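You operate a simulated robot arm through the tools that you are given. There is no shell and no other tool. Be economical: measure what you need, move in short steps, check, and stop when the job is done.

You run a simulated two-armed robot. Do the job below in one go: nothing can be reset, and whatever is moved stays where it is left.

JOB
A red lamp is lit. Restart the drive that the fault page names.
Fine: FAULT page, pump switch onto it, blue reset, then the green button; no other drive runs.

Only the result counts: the job must be done as asked and must still hold three seconds after the hand-in. Knocking over, shifting, dropping, spilling or breaking anything else fails it.

ROBOT AND FRAMES
Two 7-joint arms with fingered hands on one trunk, on a base that drives. Base frame: it is fixed to the floor where the robot stands at the start and does not move with it; the origin is under the middle of the robot, x ahead of it, y to its left, z up. Units: m, degrees, N and s.
The left shoulder is at the start at [0.02, 0.182, 1.55], the right one opposite. With the tool pointing down near the work surface each hand reaches from about 0.34 to 0.78 m from the robot's upright axis, wherever it stands, measured 20 degrees to its own side. Payload 3.8 kg a hand.
The tool frame of a hand sits at the grasp point between the pads (the TCP): z along the fingers, y along the line on which they close. The tips reach 0.03 m beyond it. The gripper opens to 0.104 m. The gripper's body begins 0.035 m behind the TCP. The gripper is a hand of 4 fingers: y runs from the thumb to the fingers, the wrist lies at [-0.017, -0.104, -0.178] in the tool frame.
Orientation is that of the tool frame in the base frame, as a unit quaternion [w, x, y, z]. With the fingers straight down and the wrist toward the robot, the tool's x, y and z point along [0, 1, 0], [1, 0, 0] and [0, 0, -1] of the base frame.

CONTROLS
- The arms move only by the tool drive_tool. It takes "left_rows", "right_rows" or both (then of equal length, played together; a hand with none holds still); each is a list that holds one entry, the list of rows, each a list of 6 numbers: the shift along the tool's x, y, z in mm, then the turn, a rotation vector about the tool's x, y, z in degrees. In form: [[[tx, ty, tz, rx, ry, rz], ...]]. A call has 1 to 8 rows; each row shifts and turns the commanded pose from where the row before left it, along the tool's axes as they then stand. Rows are played at 5 a second. More than 0.05 m and 8.6 degrees between two rows, and nothing of the call is played. A pose out of reach is approached as far as the arm can. The call stops where the force on the tool passes 40 N (or 10 N more than at its start, if that is more) or the arm is blocked; 0.2 s more then pass. In this call time passes only in rows, and 0.2 s behind the last. It gives the time, the measured TCP pose, the force on the tool (base axes), the opening and the grip force at its end, in the units of the frame above (readings bear some noise), with the torque about the TCP (base axes, N m) and any sound that the robot's microphone picked up.
- Cameras (640 x 400 px; columns grow to the right, rows downward): "scene" is now at [0.0956, 0.0267, 1.7271]; the picture's right is [0.28, -0.96, 0.00], its down [-0.55, -0.16, -0.82] and it looks along [0.79, 0.23, -0.57] (base axes); focal length 214 px, centre (320, 200). "left" rides on the left gripper at [-0.066, -0.09, -0.126] in its tool frame; the picture's right is [-0.78, -0.30, 0.56], its down [0.57, -0.70, 0.43] and it looks along [0.26, 0.65, 0.71] (tool axes); focal length 275 px, centre (320, 200). "right" rides on the right gripper at [0.066, -0.09, -0.126] in its tool frame; the picture's right is [-0.78, 0.30, -0.56], its down [-0.57, -0.70, 0.42] and it looks along [-0.27, 0.65, 0.71] (tool axes); focal length 275 px, centre (320, 200).
- get_image(camera): a new picture of that camera. The clock stands still meanwhile.
- lift_body(by): slides the trunk up (or, below 0, down) by that many m; the arms and the scene camera ride with it, the base frame stays. It gives what a move gives, with no picture.
- drive_base(legs): drives the robot by 1 to 6 legs, each [ahead, left, turn to the left] in m, m and degrees, along the robot's own axes; the way and the turn of a leg run together, so that a leg with both is an arc; at most 1.5 m and 180 degrees a leg. The arms and the cameras ride along, it lands a little off, and it stops where it bumps. It gives what a move gives.
- curl_fingers(index, middle, ring, thumb_bend, thumb_turn, hand): sets how far each is bent, from 0 (flat) to 1 (curled in); at 0.3 the hand is open as for a grip, at 0.7 the pads meet at the TCP. One left out holds its place. A second passes; each finger stops where it meets its share of the squeeze, and holds until it gets a number again. It is the only way to open and close the hand. It gives what a move gives, with no picture; readings hold the bend of each and the force on the fingers (four entries, about 0 where the hand has none), thumb and palm. thumb_turn goes from beside the hand (0) to across from the fingers (1), as for a grip.
- head_to(pan, tilt): turns the head with the scene camera to pan (to the left, within 86 degrees either way) and tilt (down, from -29 to 69), counted from straight ahead of the robot. It gives what a move gives.
- point_at(camera, pixels): there is no depth. For up to 12 entries [column, row, z] of the newest picture of that camera ("zoom" is the newest enlarged one), the place [x, y] in the base frame at which the ray of that pixel passes the height z, good to about 0.002 m. The clock stands still meanwhile.
- enlarge(camera, box): a new picture of the part [left, top, right, bottom] of that camera's present view, enlarged. The clock stands still meanwhile.
- finish_job(): hands the job in; it is judged then, once.

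Go step by step. Measure first, check grasps and placings, and put right what went wrong. The budget is 80 turns and 58 pictures, counting those below and the enlarged ones. Unless the task says otherwise, let go and move clear before handing in, and close with one line.

The tools are called after "Emit:" by a JSON object that holds its "name" and its "arguments". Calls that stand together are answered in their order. drive_tool: Moves the arms, as the interface text tells. Its arguments: {"type":"object","properties":{"left_rows":{"type":"array","items":{"type":"array","items":{"type":"array","items":{"type":"number"}}}},"right_rows":{"type":"array","items":{"type":"array","items":{"type":"array","items":{"type":"number"}}}}},"required":[]} The other tools are called the same way: lift_body (by) slides the trunk up or down; curl_fingers (index, middle, ring, thumb_bend, thumb_turn, hand) moves the fingers one by one; drive_base (legs) drives the base; head_to (pan, tilt) turns the head that bears the scene camera; get_image (camera) takes a picture; point_at (camera, pixels) gives the place at which the rays of pixels pass given heights; enlarge (camera, box) takes an enlarged picture of a part of a camera's view; finish_job () hands the job in.

At the start:

```text
time: 0.0
left_tcp_pos: [0.3703, 0.3942, 1.5855]
left_tcp_rot: [0.0, 0.707, 0.708, 0.0]
left_wrist_force: [-0.7, 0.6, -0.9]
left_wrist_torque: [-0.02, 0.0, 0.0]
left_width: 0.1037
left_grasp_force: 0.0
left_shape: jaw
left_bend: [0.3, 0.3, 0.3, 0.3, 0.97]
left_finger forces: [0.0, 0.1, 0.0, 0.0, 0.1, 0.0]
right_tcp_pos: [0.2977, 0.0106, 1.6173]
right_tcp_rot: [0.0, 0.707, 0.707, 0.0]
right_wrist_force: [0.5, -0.2, 0.1]
right_wrist_torque: [-0.01, -0.01, -0.03]
right_width: 0.1036
right_grasp_force: 0.1
right_shape: jaw
right_bend: [0.3, 0.3, 0.3, 0.3, 0.97]
right_finger forces: [0.0, 0.0, 0.0, 0.0, 0.0, 0.0]
trunk travel left (down, up): [-0.7, 0.056]
robot x, y, heading: [0.0012, 0.0021, 0.1]
head pan, tilt: [16.2, 34.6]
```

scene: 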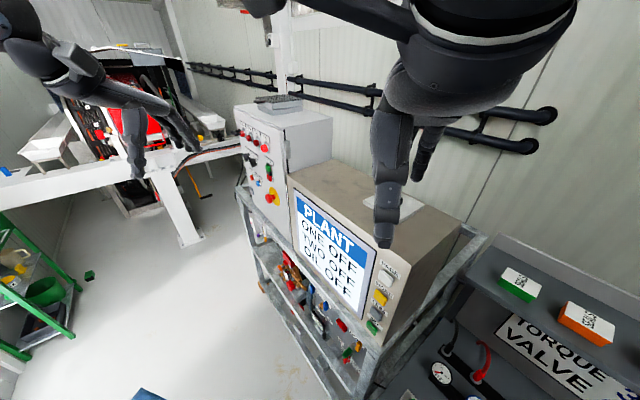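
right: 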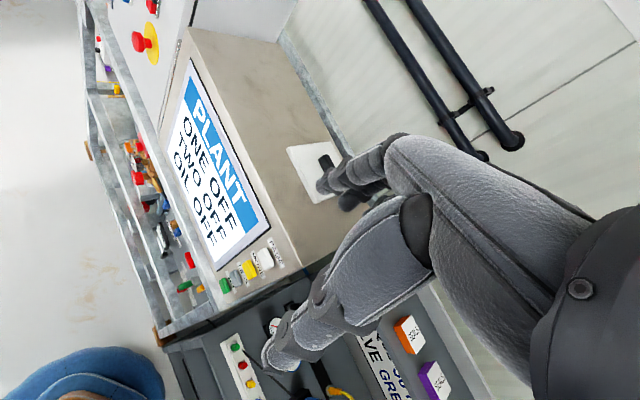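
left: 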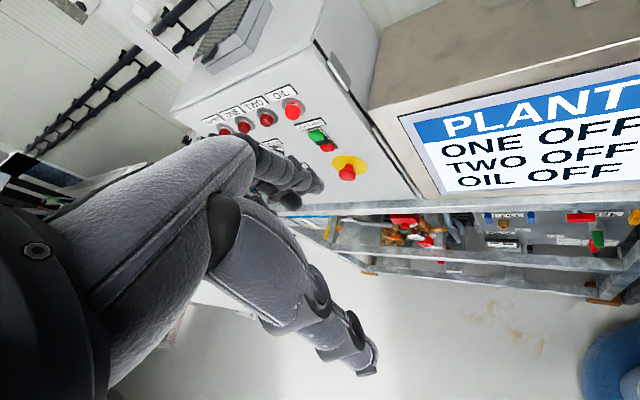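

The pictures show a panel with PLANT page (scene ~330,250), keys right of it (~385,290), and a cabinet with lamps and a switch (~260,160). I'll enlarge both.

Emit:
{"name": "enlarge", "arguments": {"camera": "scene", "box": [225, 90, 345, 220]}}

Emit:
{"name": "enlarge", "arguments": {"camera": "scene", "box": [290, 180, 440, 350]}}

Emit:
{"name": "enlarge", "arguments": {"camera": "left", "box": [180, 60, 400, 220]}}

```text
3.08 times, centred on (285, 155) of scene
```

zoom: 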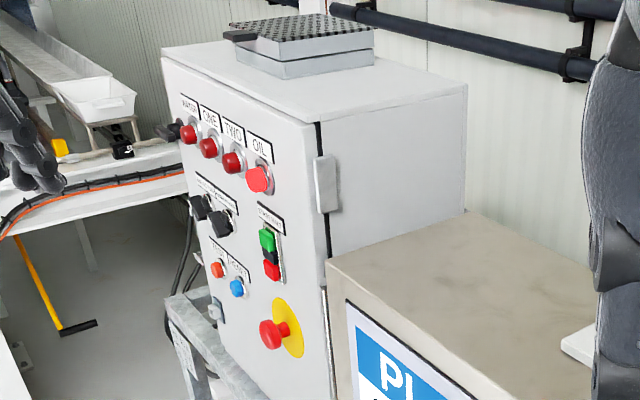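

```text
2.35 times, centred on (365, 265) of scene
```

zoom: 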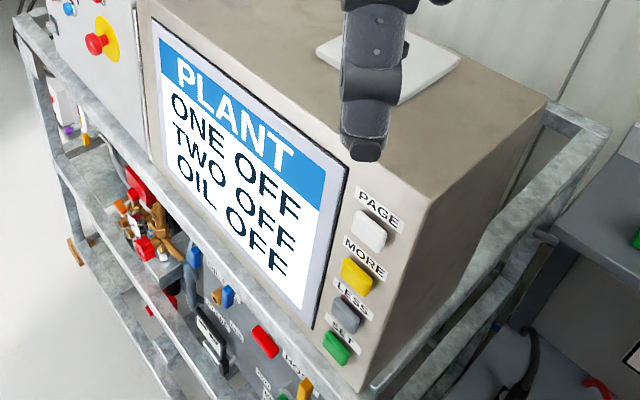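

```text
2.50 times, centred on (290, 140) of left
```

zoom: 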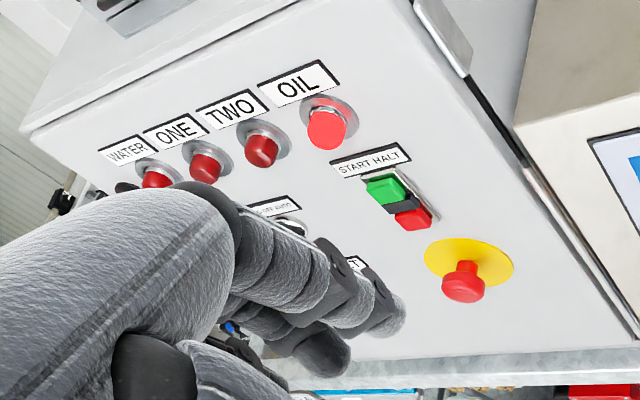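

OIL's lamp looks lit; keys are PAGE/MORE/LESS/SET. I'll triangulate points with two cameras: e-stop, PAGE key, green SET key, OIL lamp, green start button.

Emit:
{"name": "point_at", "arguments": {"camera": "scene", "pixels": [[268.8, 198.2, 1.0], [268.8, 198.2, 1.3], [386.3, 277.8, 1.0], [386.3, 277.8, 1.3], [372.2, 327.5, 1.0], [372.2, 327.5, 1.3], [265, 148, 1.0], [265, 148, 1.3], [268, 168, 1.0], [268, 168, 1.3]]}}

Emit:
{"name": "point_at", "arguments": {"camera": "left", "pixels": [[348, 173, 1.0], [348, 173, 1.3], [293, 110, 1.0], [293, 110, 1.3], [316, 136, 1.0], [316, 136, 1.3]]}}

Emit:
{"name": "point_at", "arguments": {"camera": "right", "pixels": [[265, 258, 1.0], [265, 258, 1.3], [225, 286, 1.0], [225, 286, 1.3], [140, 40, 1.0], [140, 40, 1.3]]}}

Emit:
{"name": "enlarge", "arguments": {"camera": "right", "box": [190, 220, 310, 300]}}

```text
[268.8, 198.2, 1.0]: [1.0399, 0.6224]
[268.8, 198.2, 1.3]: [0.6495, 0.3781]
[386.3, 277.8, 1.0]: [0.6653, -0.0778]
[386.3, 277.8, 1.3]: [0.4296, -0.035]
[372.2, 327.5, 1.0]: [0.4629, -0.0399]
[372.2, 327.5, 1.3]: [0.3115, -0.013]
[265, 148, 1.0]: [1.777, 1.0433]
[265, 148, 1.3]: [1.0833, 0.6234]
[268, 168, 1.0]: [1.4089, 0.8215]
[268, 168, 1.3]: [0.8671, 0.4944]
```

```text
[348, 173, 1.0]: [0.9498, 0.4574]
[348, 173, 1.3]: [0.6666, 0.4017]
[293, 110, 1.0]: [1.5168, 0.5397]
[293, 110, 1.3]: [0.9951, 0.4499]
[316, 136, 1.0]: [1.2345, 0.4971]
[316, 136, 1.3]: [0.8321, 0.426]
```

```text
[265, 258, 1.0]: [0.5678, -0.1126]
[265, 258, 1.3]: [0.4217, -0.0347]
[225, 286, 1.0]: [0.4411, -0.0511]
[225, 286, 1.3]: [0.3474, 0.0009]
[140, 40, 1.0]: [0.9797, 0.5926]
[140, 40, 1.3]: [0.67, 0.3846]
```

```text
5.00 times, centred on (250, 260) of right
```

zoom: 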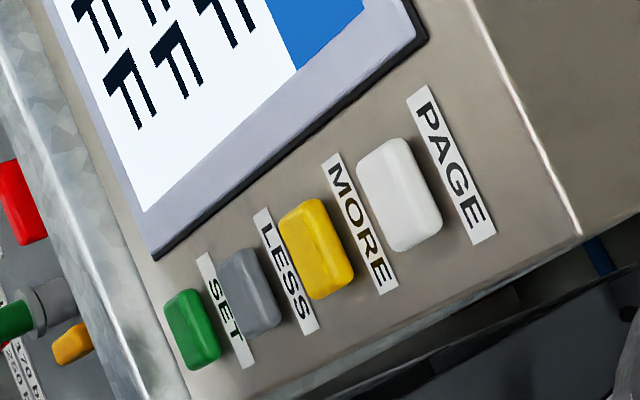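

E-stop ≈(0.70,0.41,1.26), OIL lamp ≈(0.727,0.404,1.456), PAGE ≈(0.42,-0.03,1.31): the face runs obliquely, about 0.36 m from my axis, so I'll have to turn right and back off. I check the cabinet direction and the surroundings first.

Emit:
{"name": "point_at", "arguments": {"camera": "scene", "pixels": [[242.1, 133.6, 1.456], [252.5, 147.7, 1.456], [265, 148, 1.456], [245.7, 157.5, 1.378], [252.9, 162.5, 1.378], [251.5, 177.5, 1.29], [258, 183.8, 1.29], [296, 190, 1.35], [296, 190, 1.3], [150, 390, 0.4]]}}

Emit:
{"name": "head_to", "arguments": {"pan": 75, "tilt": 45}}

Emit:
{"name": "get_image", "arguments": {"camera": "scene"}}

```text
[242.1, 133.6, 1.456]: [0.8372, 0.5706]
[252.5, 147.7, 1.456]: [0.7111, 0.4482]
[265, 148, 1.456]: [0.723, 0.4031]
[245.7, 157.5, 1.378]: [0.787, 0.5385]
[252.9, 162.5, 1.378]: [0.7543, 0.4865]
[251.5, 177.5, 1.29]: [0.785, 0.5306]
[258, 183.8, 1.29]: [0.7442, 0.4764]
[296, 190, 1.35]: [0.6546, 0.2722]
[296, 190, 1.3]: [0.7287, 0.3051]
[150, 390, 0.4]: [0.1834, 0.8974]
```

```text
time: 1.3
left_tcp_pos: [0.3704, 0.3938, 1.586]
left_tcp_rot: [0.0, 0.707, 0.707, 0.001]
left_wrist_force: [0.1, -0.2, 0.1]
left_wrist_torque: [0.01, -0.01, 0.02]
left_width: 0.1037
left_grasp_force: 0.1
left_shape: jaw
left_bend: [0.3, 0.3, 0.3, 0.3, 0.97]
left_finger forces: [0.1, 0.1, 0.0, 0.1, 0.0, 0.0]
right_tcp_pos: [0.2987, 0.0101, 1.6188]
right_tcp_rot: [0.0, 0.707, 0.707, -0.001]
right_wrist_force: [0.2, 0.4, 0.8]
right_wrist_torque: [-0.02, 0.01, 0.01]
right_width: 0.1034
right_grasp_force: 0.0
right_shape: jaw
right_bend: [0.3, 0.3, 0.3, 0.3, 0.97]
right_finger forces: [0.1, 0.1, 0.1, 0.0, 0.0, 0.1]
trunk travel left (down, up): [-0.7, 0.056]
robot x, y, heading: [-0.0014, 0.0014, 0.0]
head pan, tilt: [75.0, 45.0]
```

```text
50 pictures are left
```

scene: 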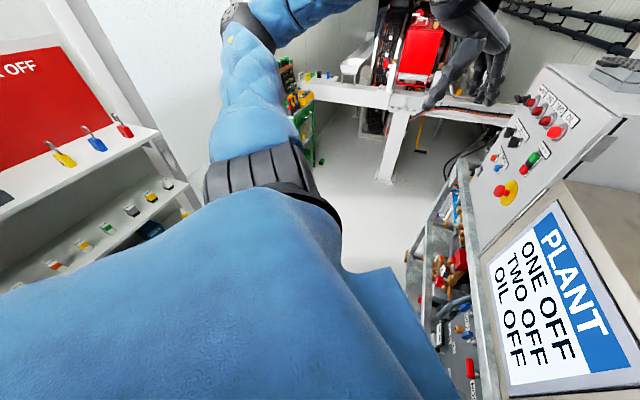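

The big blue shape is my own shoulder; a shelf stands behind-left. I look further back to see how much room there is to back off.

Emit:
{"name": "head_to", "arguments": {"pan": 86, "tilt": 30}}

Emit:
{"name": "get_image", "arguments": {"camera": "scene"}}

Emit:
{"name": "head_to", "arguments": {"pan": -80, "tilt": 40}}

Emit:
{"name": "get_image", "arguments": {"camera": "scene"}}

```text
time: 2.0
left_tcp_pos: [0.37, 0.3939, 1.5863]
left_tcp_rot: [0.0, 0.706, 0.708, 0.0]
left_wrist_force: [0.3, 0.1, -0.9]
left_wrist_torque: [-0.01, -0.01, 0.01]
left_width: 0.1034
left_grasp_force: 0.1
left_shape: jaw
left_bend: [0.3, 0.3, 0.3, 0.3, 0.97]
left_finger forces: [0.0, 0.0, 0.1, 0.1, 0.0, 0.1]
right_tcp_pos: [0.2967, 0.0102, 1.6176]
right_tcp_rot: [0.0, 0.707, 0.707, -0.001]
right_wrist_force: [0.1, 0.7, -0.1]
right_wrist_torque: [0.03, 0.0, -0.05]
right_width: 0.1038
right_grasp_force: 0.1
right_shape: jaw
right_bend: [0.3, 0.3, 0.3, 0.3, 0.97]
right_finger forces: [0.0, 0.0, 0.0, 0.1, 0.1, 0.0]
trunk travel left (down, up): [-0.7, 0.056]
robot x, y, heading: [-0.0029, 0.0017, -0.2]
head pan, tilt: [85.9, 30.0]
```

```text
49 pictures are left
```

scene: 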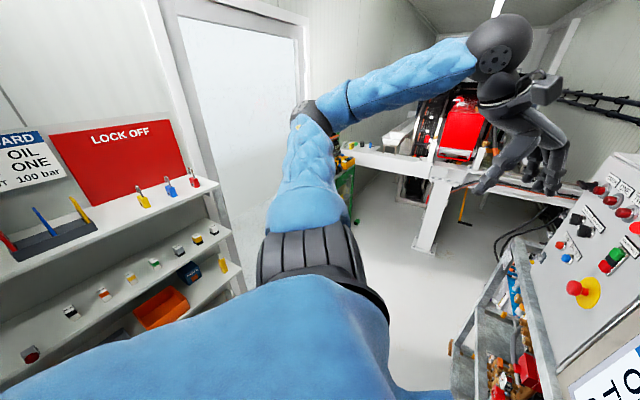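

```text
time: 4.6
left_tcp_pos: [0.3714, 0.394, 1.585]
left_tcp_rot: [0.0, 0.706, 0.708, 0.0]
left_wrist_force: [-0.4, -0.2, -0.6]
left_wrist_torque: [-0.01, -0.02, 0.0]
left_width: 0.1035
left_grasp_force: 0.1
left_shape: jaw
left_bend: [0.3, 0.3, 0.3, 0.3, 0.97]
left_finger forces: [0.0, 0.0, 0.0, 0.1, 0.0, 0.0]
right_tcp_pos: [0.2985, 0.0092, 1.6179]
right_tcp_rot: [-0.001, 0.707, 0.707, 0.0]
right_wrist_force: [0.2, 0.3, 0.1]
right_wrist_torque: [-0.01, -0.02, 0.01]
right_width: 0.1036
right_grasp_force: 0.0
right_shape: jaw
right_bend: [0.3, 0.3, 0.3, 0.3, 0.97]
right_finger forces: [0.0, 0.0, 0.0, 0.0, 0.0, 0.1]
trunk travel left (down, up): [-0.7, 0.056]
robot x, y, heading: [-0.0022, -0.0056, -0.0]
head pan, tilt: [-80.0, 40.0]
```

```text
48 pictures are left
```

scene: 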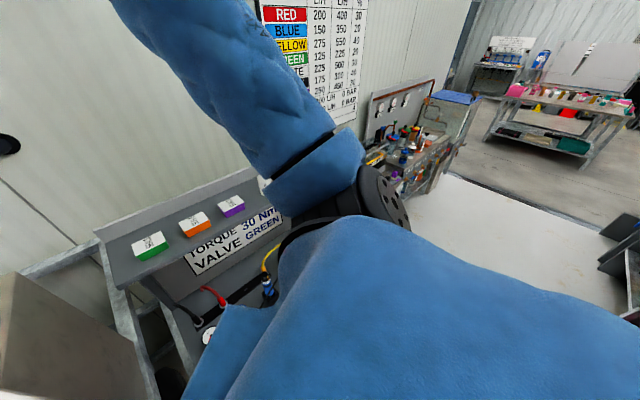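

The room behind is clear (shelf over 1 m off). I'll back off along the panel normal, turn right 34°, then shift left so that keys are right of me and the cabinet left.

Emit:
{"name": "drive_base", "arguments": {"legs": [[-0.2, 0.135, 0], [0, 0, -34], [0, 0.5, 0]]}}

Emit:
{"name": "head_to", "arguments": {"pan": 0, "tilt": 35}}

Emit:
{"name": "get_image", "arguments": {"camera": "scene"}}

```text
time: 10.5
left_tcp_pos: [0.6029, 0.6652, 1.5849]
left_tcp_rot: [0.0, 0.882, 0.471, 0.0]
left_wrist_force: [0.2, 0.6, 0.9]
left_wrist_torque: [-0.03, 0.04, -0.04]
left_width: 0.1037
left_grasp_force: 0.0
left_shape: jaw
left_bend: [0.3, 0.3, 0.3, 0.3, 0.97]
left_finger forces: [0.0, 0.1, 0.1, 0.0, 0.0, 0.1]
right_tcp_pos: [0.3306, 0.3854, 1.619]
right_tcp_rot: [0.0, 0.883, 0.47, 0.0]
right_wrist_force: [0.0, -0.2, 0.0]
right_wrist_torque: [-0.03, 0.03, 0.01]
right_width: 0.1037
right_grasp_force: 0.1
right_shape: jaw
right_bend: [0.3, 0.3, 0.3, 0.3, 0.97]
right_finger forces: [0.0, 0.0, 0.0, 0.0, 0.0, 0.1]
trunk travel left (down, up): [-0.7, 0.056]
robot x, y, heading: [0.0747, 0.5433, -33.9]
head pan, tilt: [-80.0, 40.0]
```

```text
time: 12.0
left_tcp_pos: [0.6039, 0.6653, 1.585]
left_tcp_rot: [0.001, 0.882, 0.472, 0.0]
left_wrist_force: [-0.5, -0.8, -0.2]
left_wrist_torque: [0.01, 0.0, 0.03]
left_width: 0.1036
left_grasp_force: 0.0
left_shape: jaw
left_bend: [0.3, 0.3, 0.3, 0.3, 0.97]
left_finger forces: [0.0, 0.0, 0.0, 0.0, 0.0, 0.1]
right_tcp_pos: [0.3291, 0.3873, 1.6185]
right_tcp_rot: [0.0, 0.882, 0.471, 0.0]
right_wrist_force: [1.1, -0.4, -0.2]
right_wrist_torque: [-0.01, -0.06, 0.0]
right_width: 0.1037
right_grasp_force: 0.3
right_shape: jaw
right_bend: [0.3, 0.3, 0.3, 0.3, 0.97]
right_finger forces: [0.0, 0.1, 0.0, 0.0, 0.1, 0.1]
trunk travel left (down, up): [-0.7, 0.056]
robot x, y, heading: [0.0762, 0.5416, -33.8]
head pan, tilt: [0.0, 35.0]
```

```text
47 pictures are left
```

scene: 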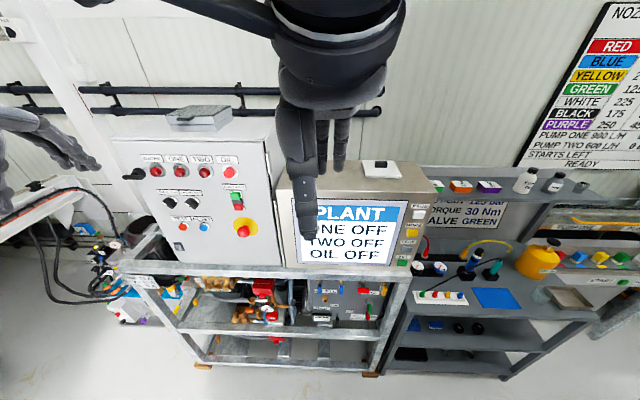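

I now stand square to the panel. I enlarge the cabinet and the keys.

Emit:
{"name": "enlarge", "arguments": {"camera": "scene", "box": [120, 140, 280, 265]}}

Emit:
{"name": "point_at", "arguments": {"camera": "zoom", "pixels": [[125, 117, 1.456], [438, 130, 1.456], [200, 235, 1.378], [289, 235, 1.378], [475, 230, 1.378], [200, 330, 1.29], [290, 335, 1.29]]}}

Emit:
{"name": "enlarge", "arguments": {"camera": "scene", "box": [360, 180, 440, 280]}}

```text
3.20 times, centred on (200, 202) of scene
```

zoom: 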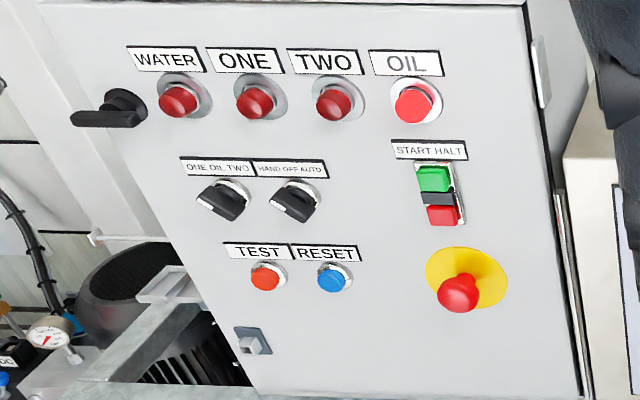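

```text
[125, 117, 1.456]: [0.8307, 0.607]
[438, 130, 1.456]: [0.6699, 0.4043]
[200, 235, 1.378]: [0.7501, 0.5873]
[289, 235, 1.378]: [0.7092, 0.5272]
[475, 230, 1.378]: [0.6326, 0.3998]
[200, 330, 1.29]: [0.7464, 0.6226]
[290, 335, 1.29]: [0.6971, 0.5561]
```

```text
4.00 times, centred on (400, 230) of scene
```

zoom: 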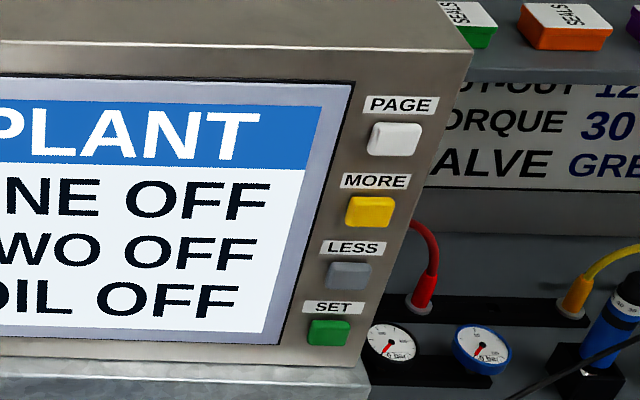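

The pump switch is the left black knob (ONE/OIL/TWO), beside HAND/OFF/AUTO; RESET blue, START green. I get rays for each.

Emit:
{"name": "point_at", "arguments": {"camera": "scene", "pixels": [[229, 172.2, 1.456], [229, 172.2, 1.3], [169.4, 203.1, 1.4], [169.4, 203.1, 1.3], [235.3, 195.6, 1.4], [235.3, 195.6, 1.3], [204, 226.9, 1.35], [204, 226.9, 1.25], [418.75, 214.5, 1.35], [418.75, 214.5, 1.25], [402.5, 263, 1.2], [402.5, 263, 1.1]]}}

Emit:
{"name": "get_image", "arguments": {"camera": "left"}}

Emit:
{"name": "get_image", "arguments": {"camera": "right"}}

```text
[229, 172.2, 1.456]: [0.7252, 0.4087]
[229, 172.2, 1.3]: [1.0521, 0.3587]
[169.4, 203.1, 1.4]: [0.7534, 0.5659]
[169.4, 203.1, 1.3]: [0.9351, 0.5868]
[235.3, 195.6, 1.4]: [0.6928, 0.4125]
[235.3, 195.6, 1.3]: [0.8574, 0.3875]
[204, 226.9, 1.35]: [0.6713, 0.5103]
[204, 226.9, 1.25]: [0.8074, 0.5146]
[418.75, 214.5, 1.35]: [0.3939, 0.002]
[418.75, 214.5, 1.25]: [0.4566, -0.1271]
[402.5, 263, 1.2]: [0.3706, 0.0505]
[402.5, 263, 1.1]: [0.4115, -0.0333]
```

```text
44 pictures are left
```

left: 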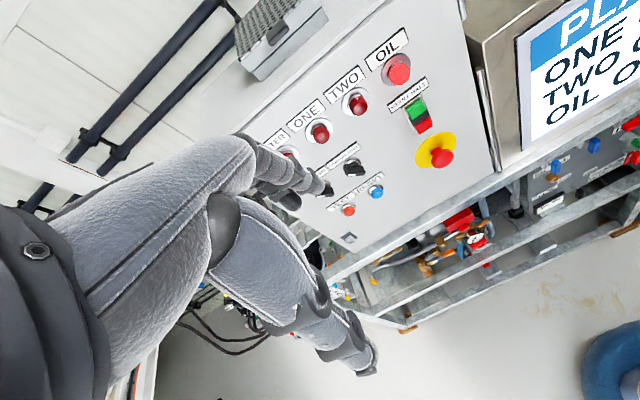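

```text
43 pictures are left
```

right: 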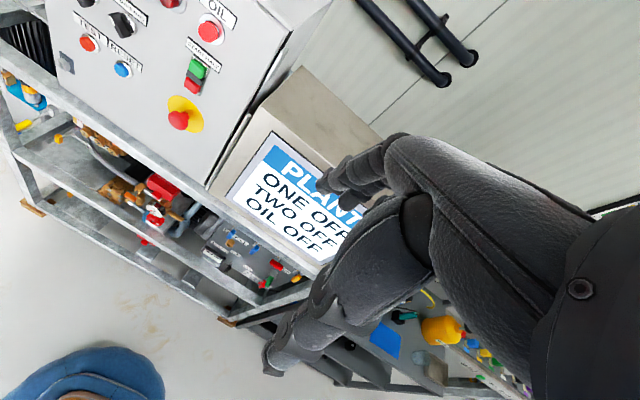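

I triangulate RESET and green button from the wrist cameras.

Emit:
{"name": "point_at", "arguments": {"camera": "left", "pixels": [[376, 192, 1.35], [376, 192, 1.25], [416, 110, 1.4], [416, 110, 1.3], [354, 168, 1.4], [354, 168, 1.3]]}}

Emit:
{"name": "point_at", "arguments": {"camera": "right", "pixels": [[122, 69, 1.35], [122, 69, 1.25], [197, 70, 1.4], [197, 70, 1.3], [124, 25, 1.4], [124, 25, 1.3]]}}

Emit:
{"name": "enlarge", "arguments": {"camera": "left", "box": [300, 130, 420, 220]}}

Emit:
{"name": "enlarge", "arguments": {"camera": "scene", "box": [155, 182, 215, 237]}}

```text
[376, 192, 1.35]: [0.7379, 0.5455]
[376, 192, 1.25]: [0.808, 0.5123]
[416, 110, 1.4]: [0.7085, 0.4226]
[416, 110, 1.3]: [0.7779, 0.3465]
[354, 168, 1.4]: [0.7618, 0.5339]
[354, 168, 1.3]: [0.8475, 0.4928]
```

```text
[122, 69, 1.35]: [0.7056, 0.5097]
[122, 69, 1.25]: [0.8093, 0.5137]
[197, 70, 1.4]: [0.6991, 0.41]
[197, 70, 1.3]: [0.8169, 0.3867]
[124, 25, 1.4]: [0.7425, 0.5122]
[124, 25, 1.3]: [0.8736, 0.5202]
```

```text
4.44 times, centred on (360, 175) of left
```

zoom: 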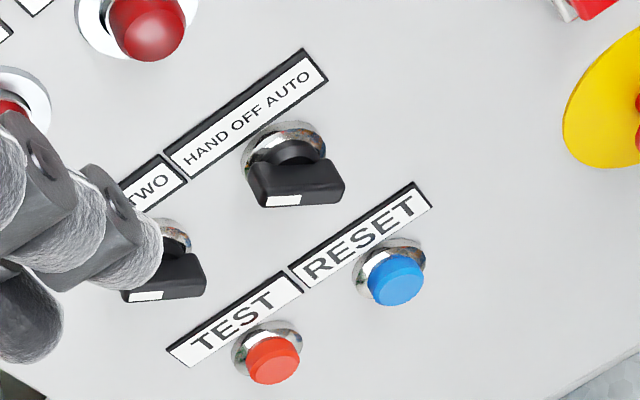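

```text
7.27 times, centred on (185, 210) of scene
```

zoom: 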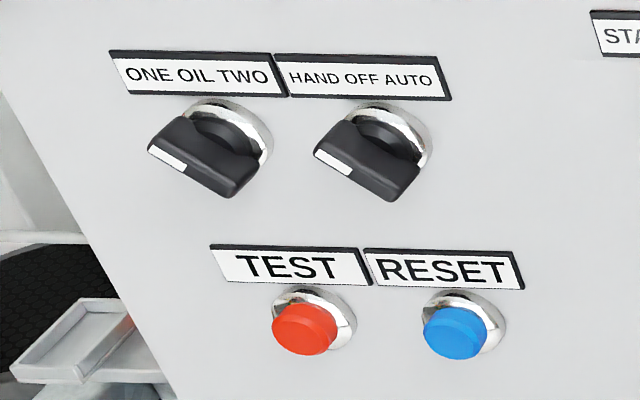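

RESET ≈(0.808,0.513,1.25), green ≈(0.722,0.408,1.382), pump switch ≈(0.838,0.576,1.354) now turned to ONE, mode on HAND; PAGE ≈(0.413,-0.037,1.32). I form a right-hand poking pinch and swing it to point at the keys.

Emit:
{"name": "curl_fingers", "arguments": {"hand": "right", "index": 0.7, "middle": 1.0, "ring": 1.0, "thumb_bend": 0.7}}

Emit:
{"name": "drive_tool", "arguments": {"right_rows": [[[-38, 20, 20, -8.2, 0, 0], [-38, 16.9, 22.7, -8.2, 0, 0], [-38, 13.5, 24.8, -8.2, 0, 0], [-38, 9.9, 26.5, -8.2, 0, 0], [-38, 6, 27.7, -8.2, 0, 0], [-38, 2, 28.2, -8.2, 0, 0], [-38, -2.1, 28.2, -8.2, 0, 0], [-38, -6.1, 27.6, -8.2, 0, 0]]]}}

Emit:
{"name": "drive_tool", "arguments": {"right_rows": [[[0, 0, 0, -8.13, 0, 0], [0, 0, 0, -8.13, 0, 0], [0, 0, 0, -8.13, 0, 0], [0, -20, 0, 0, 0, 0], [0, -20, 0, 0, 0, 0]]]}}

Emit:
{"name": "get_image", "arguments": {"camera": "right"}}

Emit:
{"name": "get_image", "arguments": {"camera": "scene"}}

```text
time: 13.0
left_tcp_pos: [0.6043, 0.6664, 1.5857]
left_tcp_rot: [0.0, 0.882, 0.471, 0.0]
left_wrist_force: [0.4, -0.7, -0.6]
left_wrist_torque: [0.01, 0.01, -0.01]
left_width: 0.1038
left_grasp_force: 0.0
left_shape: jaw
left_bend: [0.3, 0.3, 0.3, 0.3, 0.97]
left_finger forces: [0.0, 0.1, 0.0, 0.1, 0.0, 0.0]
right_tcp_pos: [0.3305, 0.3865, 1.6191]
right_tcp_rot: [0.0, 0.882, 0.471, 0.0]
right_wrist_force: [0.6, 0.0, -0.6]
right_wrist_torque: [-0.03, -0.03, -0.01]
right_width: 0.0035
right_grasp_force: 0.1
right_shape: fingers
right_bend: [0.7, 1.0, 1.0, 0.7, 0.97]
right_finger forces: [0.0, 0.1, 0.0, 0.0, 0.0, 0.0]
trunk travel left (down, up): [-0.7, 0.056]
robot x, y, heading: [0.0788, 0.5408, -33.9]
head pan, tilt: [0.0, 35.0]
```

```text
time: 14.8
left_tcp_pos: [0.603, 0.6651, 1.5861]
left_tcp_rot: [0.0, 0.882, 0.471, 0.0]
left_wrist_force: [-0.8, -1.1, 0.4]
left_wrist_torque: [-0.01, 0.03, -0.01]
left_width: 0.1035
left_grasp_force: 0.1
left_shape: jaw
left_bend: [0.3, 0.3, 0.3, 0.3, 0.97]
left_finger forces: [0.0, 0.1, 0.0, 0.1, 0.0, 0.1]
right_tcp_pos: [0.3619, 0.14, 1.5281]
right_tcp_rot: [0.338, 0.815, 0.435, 0.181]
right_wrist_force: [-1.4, 0.0, 0.3]
right_wrist_torque: [0.0, 0.0, 0.0]
right_width: 0.0031
right_grasp_force: 0.0
right_shape: fingers
right_bend: [0.7, 1.0, 1.0, 0.7, 0.97]
right_finger forces: [0.0, 0.0, 0.0, 0.2, 0.0, 0.0]
right hand out of reach, approached as far as the arm can: row 4, 5, 6, 7, 8
trunk travel left (down, up): [-0.7, 0.056]
robot x, y, heading: [0.0772, 0.5418, -33.7]
head pan, tilt: [0.0, 35.0]
```

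```text
time: 16.0
left_tcp_pos: [0.6056, 0.6671, 1.5852]
left_tcp_rot: [0.001, 0.882, 0.472, -0.001]
left_wrist_force: [-1.1, -0.5, 0.4]
left_wrist_torque: [-0.03, 0.01, 0.01]
left_width: 0.1039
left_grasp_force: 0.0
left_shape: jaw
left_bend: [0.3, 0.3, 0.3, 0.3, 0.97]
left_finger forces: [0.0, 0.0, 0.0, 0.1, 0.0, 0.0]
right_tcp_pos: [0.3698, 0.1527, 1.4999]
right_tcp_rot: [0.339, 0.815, 0.435, 0.18]
right_wrist_force: [0.2, 0.6, -0.5]
right_wrist_torque: [0.05, 0.03, 0.02]
right_width: 0.003
right_grasp_force: 0.1
right_shape: fingers
right_bend: [0.7, 1.0, 1.0, 0.7, 0.97]
right_finger forces: [0.0, 0.0, 0.0, 0.1, 0.0, 0.0]
right hand out of reach, approached as far as the arm can: row 1, 2, 3, 4, 5
trunk travel left (down, up): [-0.7, 0.056]
robot x, y, heading: [0.0775, 0.5421, -33.6]
head pan, tilt: [0.0, 35.0]
```

```text
40 pictures are left
```

right: 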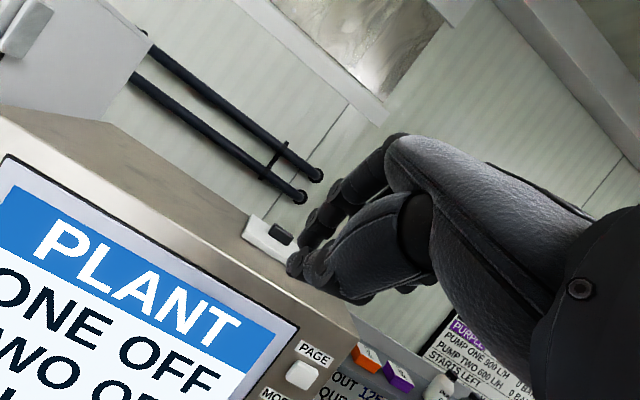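

```text
39 pictures are left
```

scene: 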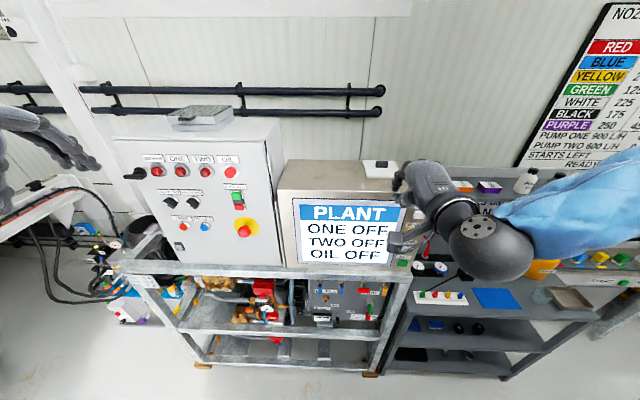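

The arm stopped at a 45° downward tilt (scene: right hand at 405,220); that's usable for pressing. I test how the commanded pose continues with a small sideways move.

Emit:
{"name": "drive_tool", "arguments": {"right_rows": [[[-20, 0, 0, 0, 0, 0], [-20, 0, 0, 0, 0, 0]]]}}

```text
time: 16.6
left_tcp_pos: [0.6021, 0.664, 1.587]
left_tcp_rot: [0.0, 0.881, 0.472, 0.0]
left_wrist_force: [0.4, -0.5, 0.1]
left_wrist_torque: [0.01, -0.01, -0.01]
left_width: 0.1036
left_grasp_force: 0.0
left_shape: jaw
left_bend: [0.3, 0.3, 0.3, 0.3, 0.97]
left_finger forces: [0.0, 0.0, 0.1, 0.1, 0.0, 0.0]
right_tcp_pos: [0.3563, 0.1248, 1.5119]
right_tcp_rot: [0.335, 0.816, 0.435, 0.179]
right_wrist_force: [0.1, -0.7, 0.0]
right_wrist_torque: [0.0, -0.01, -0.02]
right_width: 0.003
right_grasp_force: 0.0
right_shape: fingers
right_bend: [0.7, 1.0, 1.0, 0.7, 0.97]
right_finger forces: [0.1, 0.1, 0.0, 0.0, 0.0, 0.0]
right hand out of reach, approached as far as the arm can: row 1, 2
trunk travel left (down, up): [-0.7, 0.056]
robot x, y, heading: [0.0758, 0.5433, -33.6]
head pan, tilt: [0.0, 35.0]
```

Emit:
{"name": "drive_tool", "arguments": {"right_rows": [[[0, 0, 0, 8, 0, 0], [-20, 0, 0, 0, 0, 0]]]}}

```text
time: 17.2
left_tcp_pos: [0.601, 0.6639, 1.5866]
left_tcp_rot: [-0.001, 0.882, 0.472, 0.001]
left_wrist_force: [0.0, -1.0, -0.1]
left_wrist_torque: [-0.03, 0.01, 0.03]
left_width: 0.1038
left_grasp_force: 0.1
left_shape: jaw
left_bend: [0.3, 0.3, 0.3, 0.3, 0.97]
left_finger forces: [0.0, 0.0, 0.0, 0.1, 0.0, 0.0]
right_tcp_pos: [0.3463, 0.1058, 1.5141]
right_tcp_rot: [0.279, 0.836, 0.447, 0.15]
right_wrist_force: [-0.3, -0.5, 0.1]
right_wrist_torque: [0.01, 0.01, 0.01]
right_width: 0.0033
right_grasp_force: 0.0
right_shape: fingers
right_bend: [0.7, 1.0, 1.0, 0.7, 0.97]
right_finger forces: [0.0, 0.0, 0.0, 0.0, 0.0, 0.0]
trunk travel left (down, up): [-0.7, 0.056]
robot x, y, heading: [0.0779, 0.5426, -33.5]
head pan, tilt: [0.0, 35.0]
```

The commanded pose follows the clipped one. Lowering the trunk puts both hands nearer key height and should ease the wrist tilt.

Emit:
{"name": "lift_body", "arguments": {"by": -0.17}}

Emit:
{"name": "drive_tool", "arguments": {"right_rows": [[[-27, 0, 0, -8, 0, 0], [-27, 0, 0, -8, 0, 0], [-27, 0, 0, -8, 0, 0]]]}}

Emit:
{"name": "get_image", "arguments": {"camera": "right"}}

Emit:
{"name": "get_image", "arguments": {"camera": "scene"}}

```text
time: 19.1
left_tcp_pos: [0.604, 0.6654, 1.4153]
left_tcp_rot: [0.0, 0.882, 0.472, 0.0]
left_wrist_force: [-0.9, 0.1, -0.7]
left_wrist_torque: [0.0, -0.01, 0.0]
left_width: 0.1037
left_grasp_force: 0.2
left_shape: jaw
left_bend: [0.3, 0.3, 0.3, 0.3, 0.97]
left_finger forces: [0.0, 0.0, 0.0, 0.1, 0.0, 0.0]
right_tcp_pos: [0.3459, 0.107, 1.3446]
right_tcp_rot: [0.281, 0.836, 0.447, 0.15]
right_wrist_force: [0.2, 0.5, 0.4]
right_wrist_torque: [0.0, -0.03, -0.02]
right_width: 0.0028
right_grasp_force: 0.0
right_shape: fingers
right_bend: [0.7, 1.0, 1.0, 0.7, 0.97]
right_finger forces: [0.1, 0.0, 0.0, 0.1, 0.0, 0.1]
trunk travel left (down, up): [-0.53, 0.226]
robot x, y, heading: [0.0759, 0.5412, -33.5]
head pan, tilt: [0.0, 35.0]
```

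```text
time: 19.9
left_tcp_pos: [0.6037, 0.6649, 1.4152]
left_tcp_rot: [-0.001, 0.882, 0.472, 0.001]
left_wrist_force: [-0.1, 0.0, -0.1]
left_wrist_torque: [0.04, -0.02, 0.0]
left_width: 0.1036
left_grasp_force: 0.1
left_shape: jaw
left_bend: [0.3, 0.3, 0.3, 0.3, 0.97]
left_finger forces: [0.0, 0.0, 0.0, 0.0, 0.0, 0.0]
right_tcp_pos: [0.337, 0.0798, 1.3584]
right_tcp_rot: [0.337, 0.815, 0.436, 0.18]
right_wrist_force: [-0.4, 0.6, 0.6]
right_wrist_torque: [0.0, -0.02, -0.01]
right_width: 0.003
right_grasp_force: 0.2
right_shape: fingers
right_bend: [0.7, 1.0, 1.0, 0.7, 0.97]
right_finger forces: [0.1, 0.1, 0.1, 0.1, 0.1, 0.0]
right hand out of reach, approached as far as the arm can: row 1, 2, 3
trunk travel left (down, up): [-0.53, 0.226]
robot x, y, heading: [0.0819, 0.5392, -33.8]
head pan, tilt: [0.0, 35.0]
```

```text
38 pictures are left
```

right: 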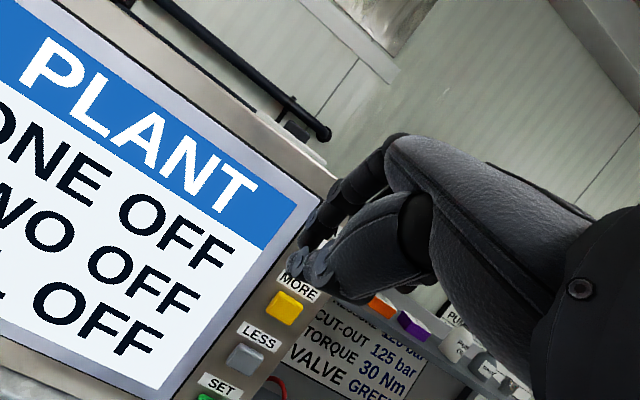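

```text
37 pictures are left
```

scene: 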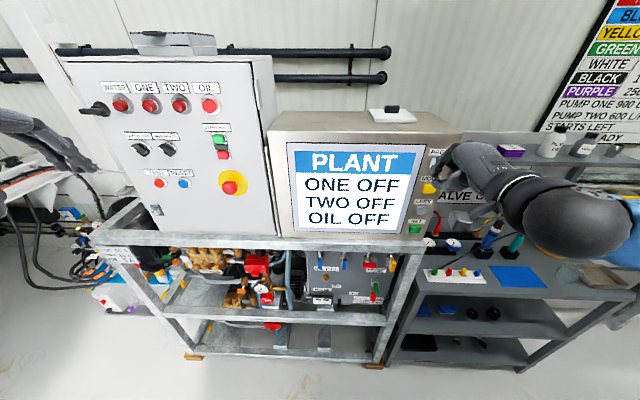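

Tilt limit stays at 45°; I accept it. I back off 3°, move right 54 mm, 20 mm down, 20 mm ahead, and look.

Emit:
{"name": "drive_tool", "arguments": {"right_rows": [[[-27, 0, 0, 3, 0, 0], [-27, 0.8, 14.2, 0, 0, 0], [0, 0.8, 14.2, 0, 0, 0]]]}}

Emit:
{"name": "get_image", "arguments": {"camera": "right"}}

Emit:
{"name": "enlarge", "arguments": {"camera": "scene", "box": [380, 120, 500, 240]}}

```text
time: 20.8
left_tcp_pos: [0.6047, 0.6657, 1.4148]
left_tcp_rot: [0.0, 0.882, 0.471, -0.001]
left_wrist_force: [-0.2, 0.6, -0.8]
left_wrist_torque: [0.03, -0.02, 0.01]
left_width: 0.1034
left_grasp_force: 0.3
left_shape: jaw
left_bend: [0.3, 0.3, 0.3, 0.3, 0.97]
left_finger forces: [0.0, 0.0, 0.0, 0.1, 0.0, 0.0]
right_tcp_pos: [0.3235, 0.0237, 1.3371]
right_tcp_rot: [0.314, 0.824, 0.441, 0.168]
right_wrist_force: [0.5, -0.2, -0.4]
right_wrist_torque: [0.01, -0.03, -0.02]
right_width: 0.0028
right_grasp_force: 0.0
right_shape: fingers
right_bend: [0.7, 1.0, 1.0, 0.7, 0.97]
right_finger forces: [0.1, 0.0, 0.0, 0.1, 0.0, 0.0]
trunk travel left (down, up): [-0.53, 0.226]
robot x, y, heading: [0.0732, 0.5479, -33.5]
head pan, tilt: [0.0, 35.0]
```

```text
36 pictures are left
```

right: 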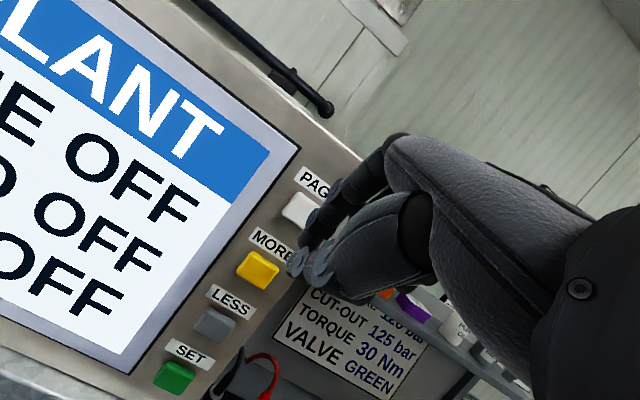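

```text
3.33 times, centred on (440, 180) of scene
```

zoom: 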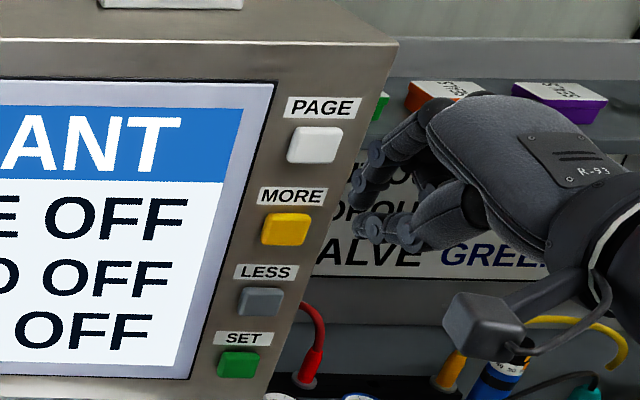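

The pinched finger points too far downward; a flat index along the hand axis (nearly horizontal) will poke better. I straighten the index.

Emit:
{"name": "curl_fingers", "arguments": {"hand": "right", "index": 0.0, "thumb_bend": 0.8}}

Emit:
{"name": "get_image", "arguments": {"camera": "right"}}

Emit:
{"name": "enlarge", "arguments": {"camera": "scene", "box": [380, 120, 500, 240]}}

```text
time: 21.8
left_tcp_pos: [0.6036, 0.6655, 1.4151]
left_tcp_rot: [-0.001, 0.882, 0.472, -0.001]
left_wrist_force: [0.0, -0.2, -0.2]
left_wrist_torque: [-0.04, -0.06, 0.05]
left_width: 0.1038
left_grasp_force: 0.0
left_shape: jaw
left_bend: [0.3, 0.3, 0.3, 0.3, 0.97]
left_finger forces: [0.1, 0.0, 0.0, 0.0, 0.0, 0.0]
right_tcp_pos: [0.323, 0.0242, 1.3379]
right_tcp_rot: [0.314, 0.824, 0.441, 0.168]
right_wrist_force: [0.0, -0.3, 0.1]
right_wrist_torque: [-0.01, 0.01, -0.02]
right_width: 0.0742
right_grasp_force: 0.1
right_shape: fingers
right_bend: [0.0, 1.0, 1.0, 0.8, 0.97]
right_finger forces: [0.1, 0.0, 0.0, 0.0, 0.1, 0.0]
trunk travel left (down, up): [-0.53, 0.226]
robot x, y, heading: [0.0776, 0.5442, -33.9]
head pan, tilt: [0.0, 35.0]
```

```text
34 pictures are left
```

right: 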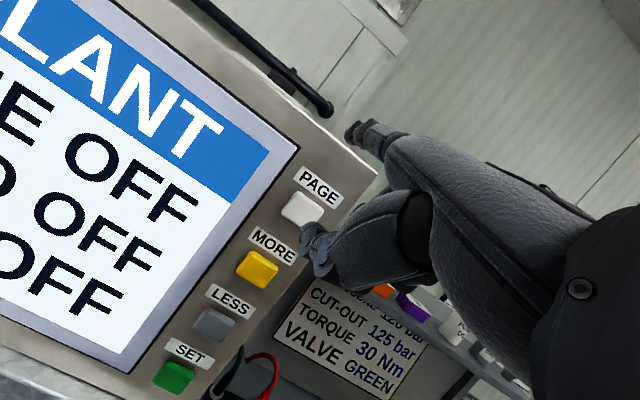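

```text
3.33 times, centred on (440, 180) of scene
```

zoom: 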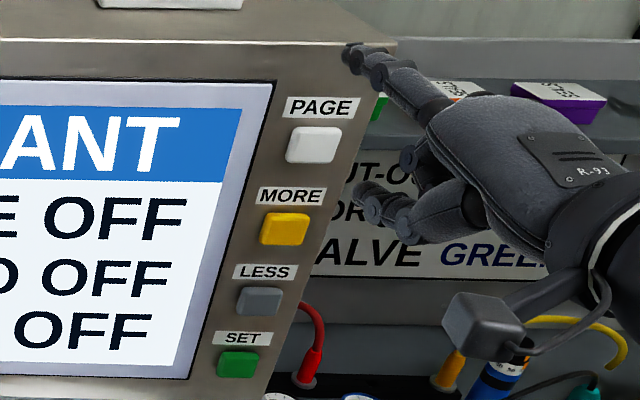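

The index now points nearly straight ahead. I triangulate its tip (right px 352,132; scene px 449,135) and PAGE key (right px 302,208; scene zoom 313,145).

Emit:
{"name": "point_at", "arguments": {"camera": "scene", "pixels": [[448, 134.5, 1.45], [448, 134.5, 1.35], [437.9, 163.5, 1.35], [437.9, 163.5, 1.25]]}}

Emit:
{"name": "point_at", "arguments": {"camera": "right", "pixels": [[352, 132, 1.45], [352, 132, 1.35], [302, 208, 1.35], [302, 208, 1.25]]}}

```text
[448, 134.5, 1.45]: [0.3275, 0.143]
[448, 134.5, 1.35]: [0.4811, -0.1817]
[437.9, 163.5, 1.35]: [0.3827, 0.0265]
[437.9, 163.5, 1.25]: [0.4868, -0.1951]
```

```text
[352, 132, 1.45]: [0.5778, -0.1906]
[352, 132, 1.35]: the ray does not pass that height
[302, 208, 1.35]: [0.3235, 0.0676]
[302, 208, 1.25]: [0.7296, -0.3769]
```

Index tip ≈ (0.387,0.003,1.408), i.e. 65 mm ahead and 70 mm above the TCP. I lower it to PAGE height (~1.325) and shift 13 mm right.

Emit:
{"name": "drive_tool", "arguments": {"right_rows": [[[-6.5, -31.5, 27.5, 0, 0, 0], [-6.5, -31.5, 27.5, 0, 0, 0]]]}}

Emit:
{"name": "get_image", "arguments": {"camera": "right"}}

Emit:
{"name": "enlarge", "arguments": {"camera": "scene", "box": [380, 120, 500, 240]}}

```text
time: 22.4
left_tcp_pos: [0.604, 0.6672, 1.4159]
left_tcp_rot: [0.0, 0.882, 0.471, 0.0]
left_wrist_force: [-0.7, -0.4, 0.1]
left_wrist_torque: [0.01, 0.0, -0.02]
left_width: 0.1035
left_grasp_force: 0.0
left_shape: jaw
left_bend: [0.3, 0.3, 0.3, 0.3, 0.97]
left_finger forces: [0.1, 0.1, 0.0, 0.0, 0.1, 0.0]
right_tcp_pos: [0.3201, 0.0233, 1.3264]
right_tcp_rot: [0.314, 0.824, 0.441, 0.168]
right_wrist_force: [0.6, 0.4, 0.9]
right_wrist_torque: [0.02, 0.01, 0.02]
right_width: 0.0742
right_grasp_force: 0.1
right_shape: fingers
right_bend: [0.0, 1.0, 1.0, 0.8, 0.97]
right_finger forces: [0.0, 0.0, 0.1, 0.1, 0.0, 0.1]
right hand out of reach, approached as far as the arm can: row 1, 2
trunk travel left (down, up): [-0.53, 0.226]
robot x, y, heading: [0.0807, 0.5395, -33.8]
head pan, tilt: [0.0, 35.0]
```

```text
32 pictures are left
```

right: 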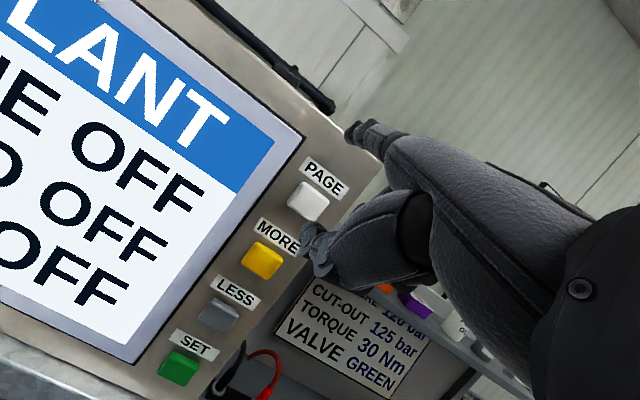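

```text
3.33 times, centred on (440, 180) of scene
```

zoom: 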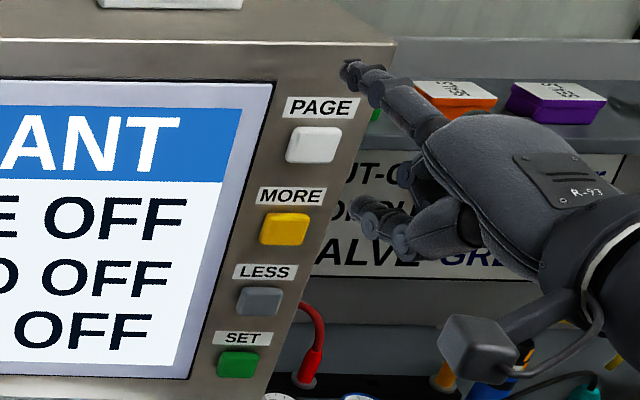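

Wrist limit blocks lowering by the arm, so I use the trunk: down 72 mm, then shift 12 mm right.

Emit:
{"name": "lift_body", "arguments": {"by": -0.072}}

Emit:
{"name": "drive_tool", "arguments": {"right_rows": [[[-12, 0, 0, 0, 0, 0]]]}}

Emit:
{"name": "get_image", "arguments": {"camera": "right"}}

Emit:
{"name": "enlarge", "arguments": {"camera": "scene", "box": [380, 80, 500, 200]}}

```text
time: 23.4
left_tcp_pos: [0.6041, 0.6663, 1.3443]
left_tcp_rot: [0.001, 0.882, 0.472, 0.001]
left_wrist_force: [-0.3, 0.0, 0.3]
left_wrist_torque: [0.0, 0.02, 0.0]
left_width: 0.1038
left_grasp_force: 0.1
left_shape: jaw
left_bend: [0.3, 0.3, 0.3, 0.3, 0.97]
left_finger forces: [0.1, 0.0, 0.0, 0.1, 0.0, 0.0]
right_tcp_pos: [0.3203, 0.0211, 1.2567]
right_tcp_rot: [0.314, 0.824, 0.441, 0.169]
right_wrist_force: [-0.1, 0.2, -0.3]
right_wrist_torque: [0.0, -0.02, 0.0]
right_width: 0.0744
right_grasp_force: 0.0
right_shape: fingers
right_bend: [0.0, 1.0, 1.0, 0.8, 0.97]
right_finger forces: [0.1, 0.1, 0.0, 0.1, 0.1, 0.0]
trunk travel left (down, up): [-0.458, 0.298]
robot x, y, heading: [0.0752, 0.55, -33.5]
head pan, tilt: [0.0, 35.0]
```

```text
time: 23.9
left_tcp_pos: [0.6026, 0.6653, 1.3443]
left_tcp_rot: [0.001, 0.882, 0.472, 0.0]
left_wrist_force: [-0.5, 0.0, 0.8]
left_wrist_torque: [0.03, -0.05, 0.03]
left_width: 0.1036
left_grasp_force: 0.0
left_shape: jaw
left_bend: [0.3, 0.3, 0.3, 0.3, 0.97]
left_finger forces: [0.0, 0.0, 0.1, 0.1, 0.0, 0.0]
right_tcp_pos: [0.3137, 0.011, 1.2574]
right_tcp_rot: [0.314, 0.824, 0.44, 0.168]
right_wrist_force: [0.2, -0.2, 0.1]
right_wrist_torque: [-0.03, 0.01, 0.01]
right_width: 0.0742
right_grasp_force: 0.0
right_shape: fingers
right_bend: [0.0, 1.0, 1.0, 0.8, 0.97]
right_finger forces: [0.0, 0.1, 0.1, 0.0, 0.1, 0.0]
trunk travel left (down, up): [-0.458, 0.298]
robot x, y, heading: [0.0739, 0.5485, -33.8]
head pan, tilt: [0.0, 35.0]
```

```text
30 pictures are left
```

right: 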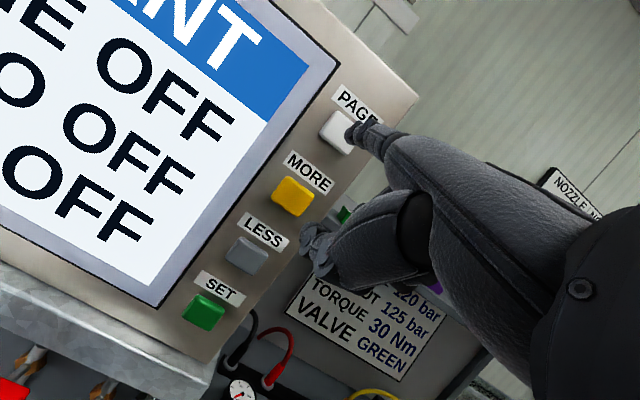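

```text
3.33 times, centred on (440, 140) of scene
```

zoom: 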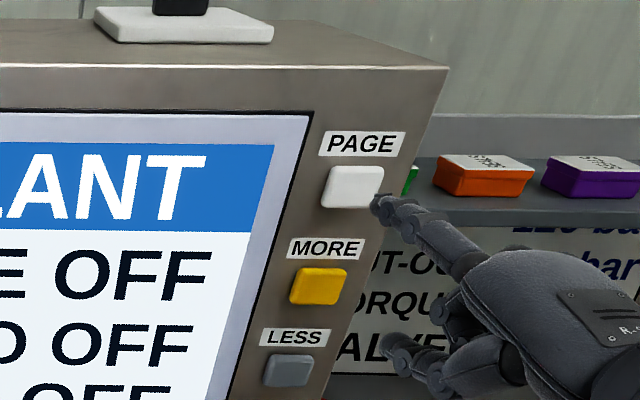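

Index tip is lined up with PAGE (scene zoom tip 378,205, key 353,187). I push ahead in 6 mm rows.

Emit:
{"name": "drive_tool", "arguments": {"right_rows": [[[0, 4.5, 4, 0, 0, 0], [0, 4.5, 4, 0, 0, 0], [0, 4.5, 4, 0, 0, 0], [0, 4.5, 4, 0, 0, 0]]]}}

Emit:
{"name": "get_image", "arguments": {"camera": "scene"}}

```text
time: 24.9
left_tcp_pos: [0.6034, 0.6664, 1.3432]
left_tcp_rot: [0.0, 0.881, 0.472, -0.001]
left_wrist_force: [0.2, -0.7, 0.5]
left_wrist_torque: [0.02, 0.0, 0.01]
left_width: 0.1037
left_grasp_force: 0.1
left_shape: jaw
left_bend: [0.3, 0.3, 0.3, 0.3, 0.97]
left_finger forces: [0.0, 0.0, 0.0, 0.0, 0.0, 0.0]
right_tcp_pos: [0.3327, -0.0017, 1.2559]
right_tcp_rot: [0.314, 0.824, 0.441, 0.169]
right_wrist_force: [-0.9, -0.1, -0.3]
right_wrist_torque: [-0.05, 0.01, 0.04]
right_width: 0.0742
right_grasp_force: 0.2
right_shape: fingers
right_bend: [0.0, 1.0, 1.0, 0.8, 0.97]
right_finger forces: [1.0, 0.0, 0.0, 0.1, 0.0, 0.1]
trunk travel left (down, up): [-0.458, 0.298]
robot x, y, heading: [0.0791, 0.5459, -33.8]
head pan, tilt: [0.0, 35.0]
```

```text
28 pictures are left
```

scene: 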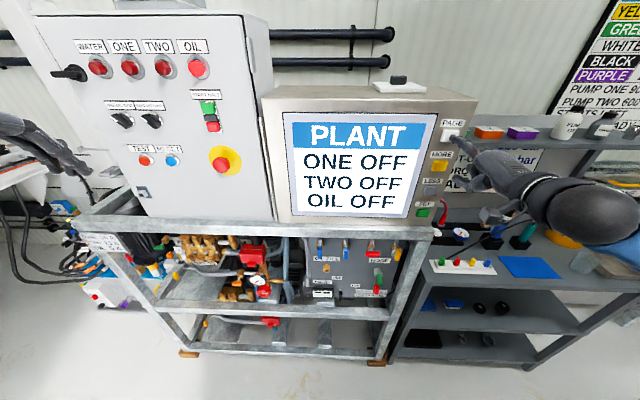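

Finger force 1.0: contact with PAGE. I push a bit further.

Emit:
{"name": "drive_tool", "arguments": {"right_rows": [[[0, 3, 2.7, 0, 0, 0], [0, 3, 2.7, 0, 0, 0]]]}}

Emit:
{"name": "get_image", "arguments": {"camera": "scene"}}

```text
time: 25.4
left_tcp_pos: [0.6005, 0.6674, 1.3442]
left_tcp_rot: [0.001, 0.882, 0.472, 0.001]
left_wrist_force: [0.4, -0.4, 0.5]
left_wrist_torque: [-0.01, 0.03, 0.02]
left_width: 0.1039
left_grasp_force: 0.0
left_shape: jaw
left_bend: [0.3, 0.3, 0.3, 0.3, 0.97]
left_finger forces: [0.0, 0.0, 0.1, 0.1, 0.1, 0.1]
right_tcp_pos: [0.3361, -0.0039, 1.2587]
right_tcp_rot: [0.315, 0.824, 0.441, 0.168]
right_wrist_force: [-15.3, 8.1, -1.9]
right_wrist_torque: [-0.49, -0.96, 0.07]
right_width: 0.0728
right_grasp_force: 8.6
right_shape: fingers
right_bend: [0.0, 1.0, 1.0, 0.8, 0.97]
right_finger forces: [17.3, 0.1, 0.0, 0.1, 0.0, 0.0]
trunk travel left (down, up): [-0.458, 0.298]
robot x, y, heading: [0.0755, 0.5459, -33.7]
head pan, tilt: [0.0, 35.0]
heard: click
```

```text
27 pictures are left
```

scene: 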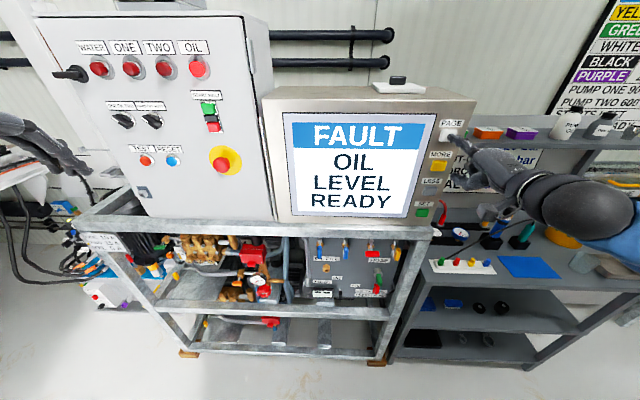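

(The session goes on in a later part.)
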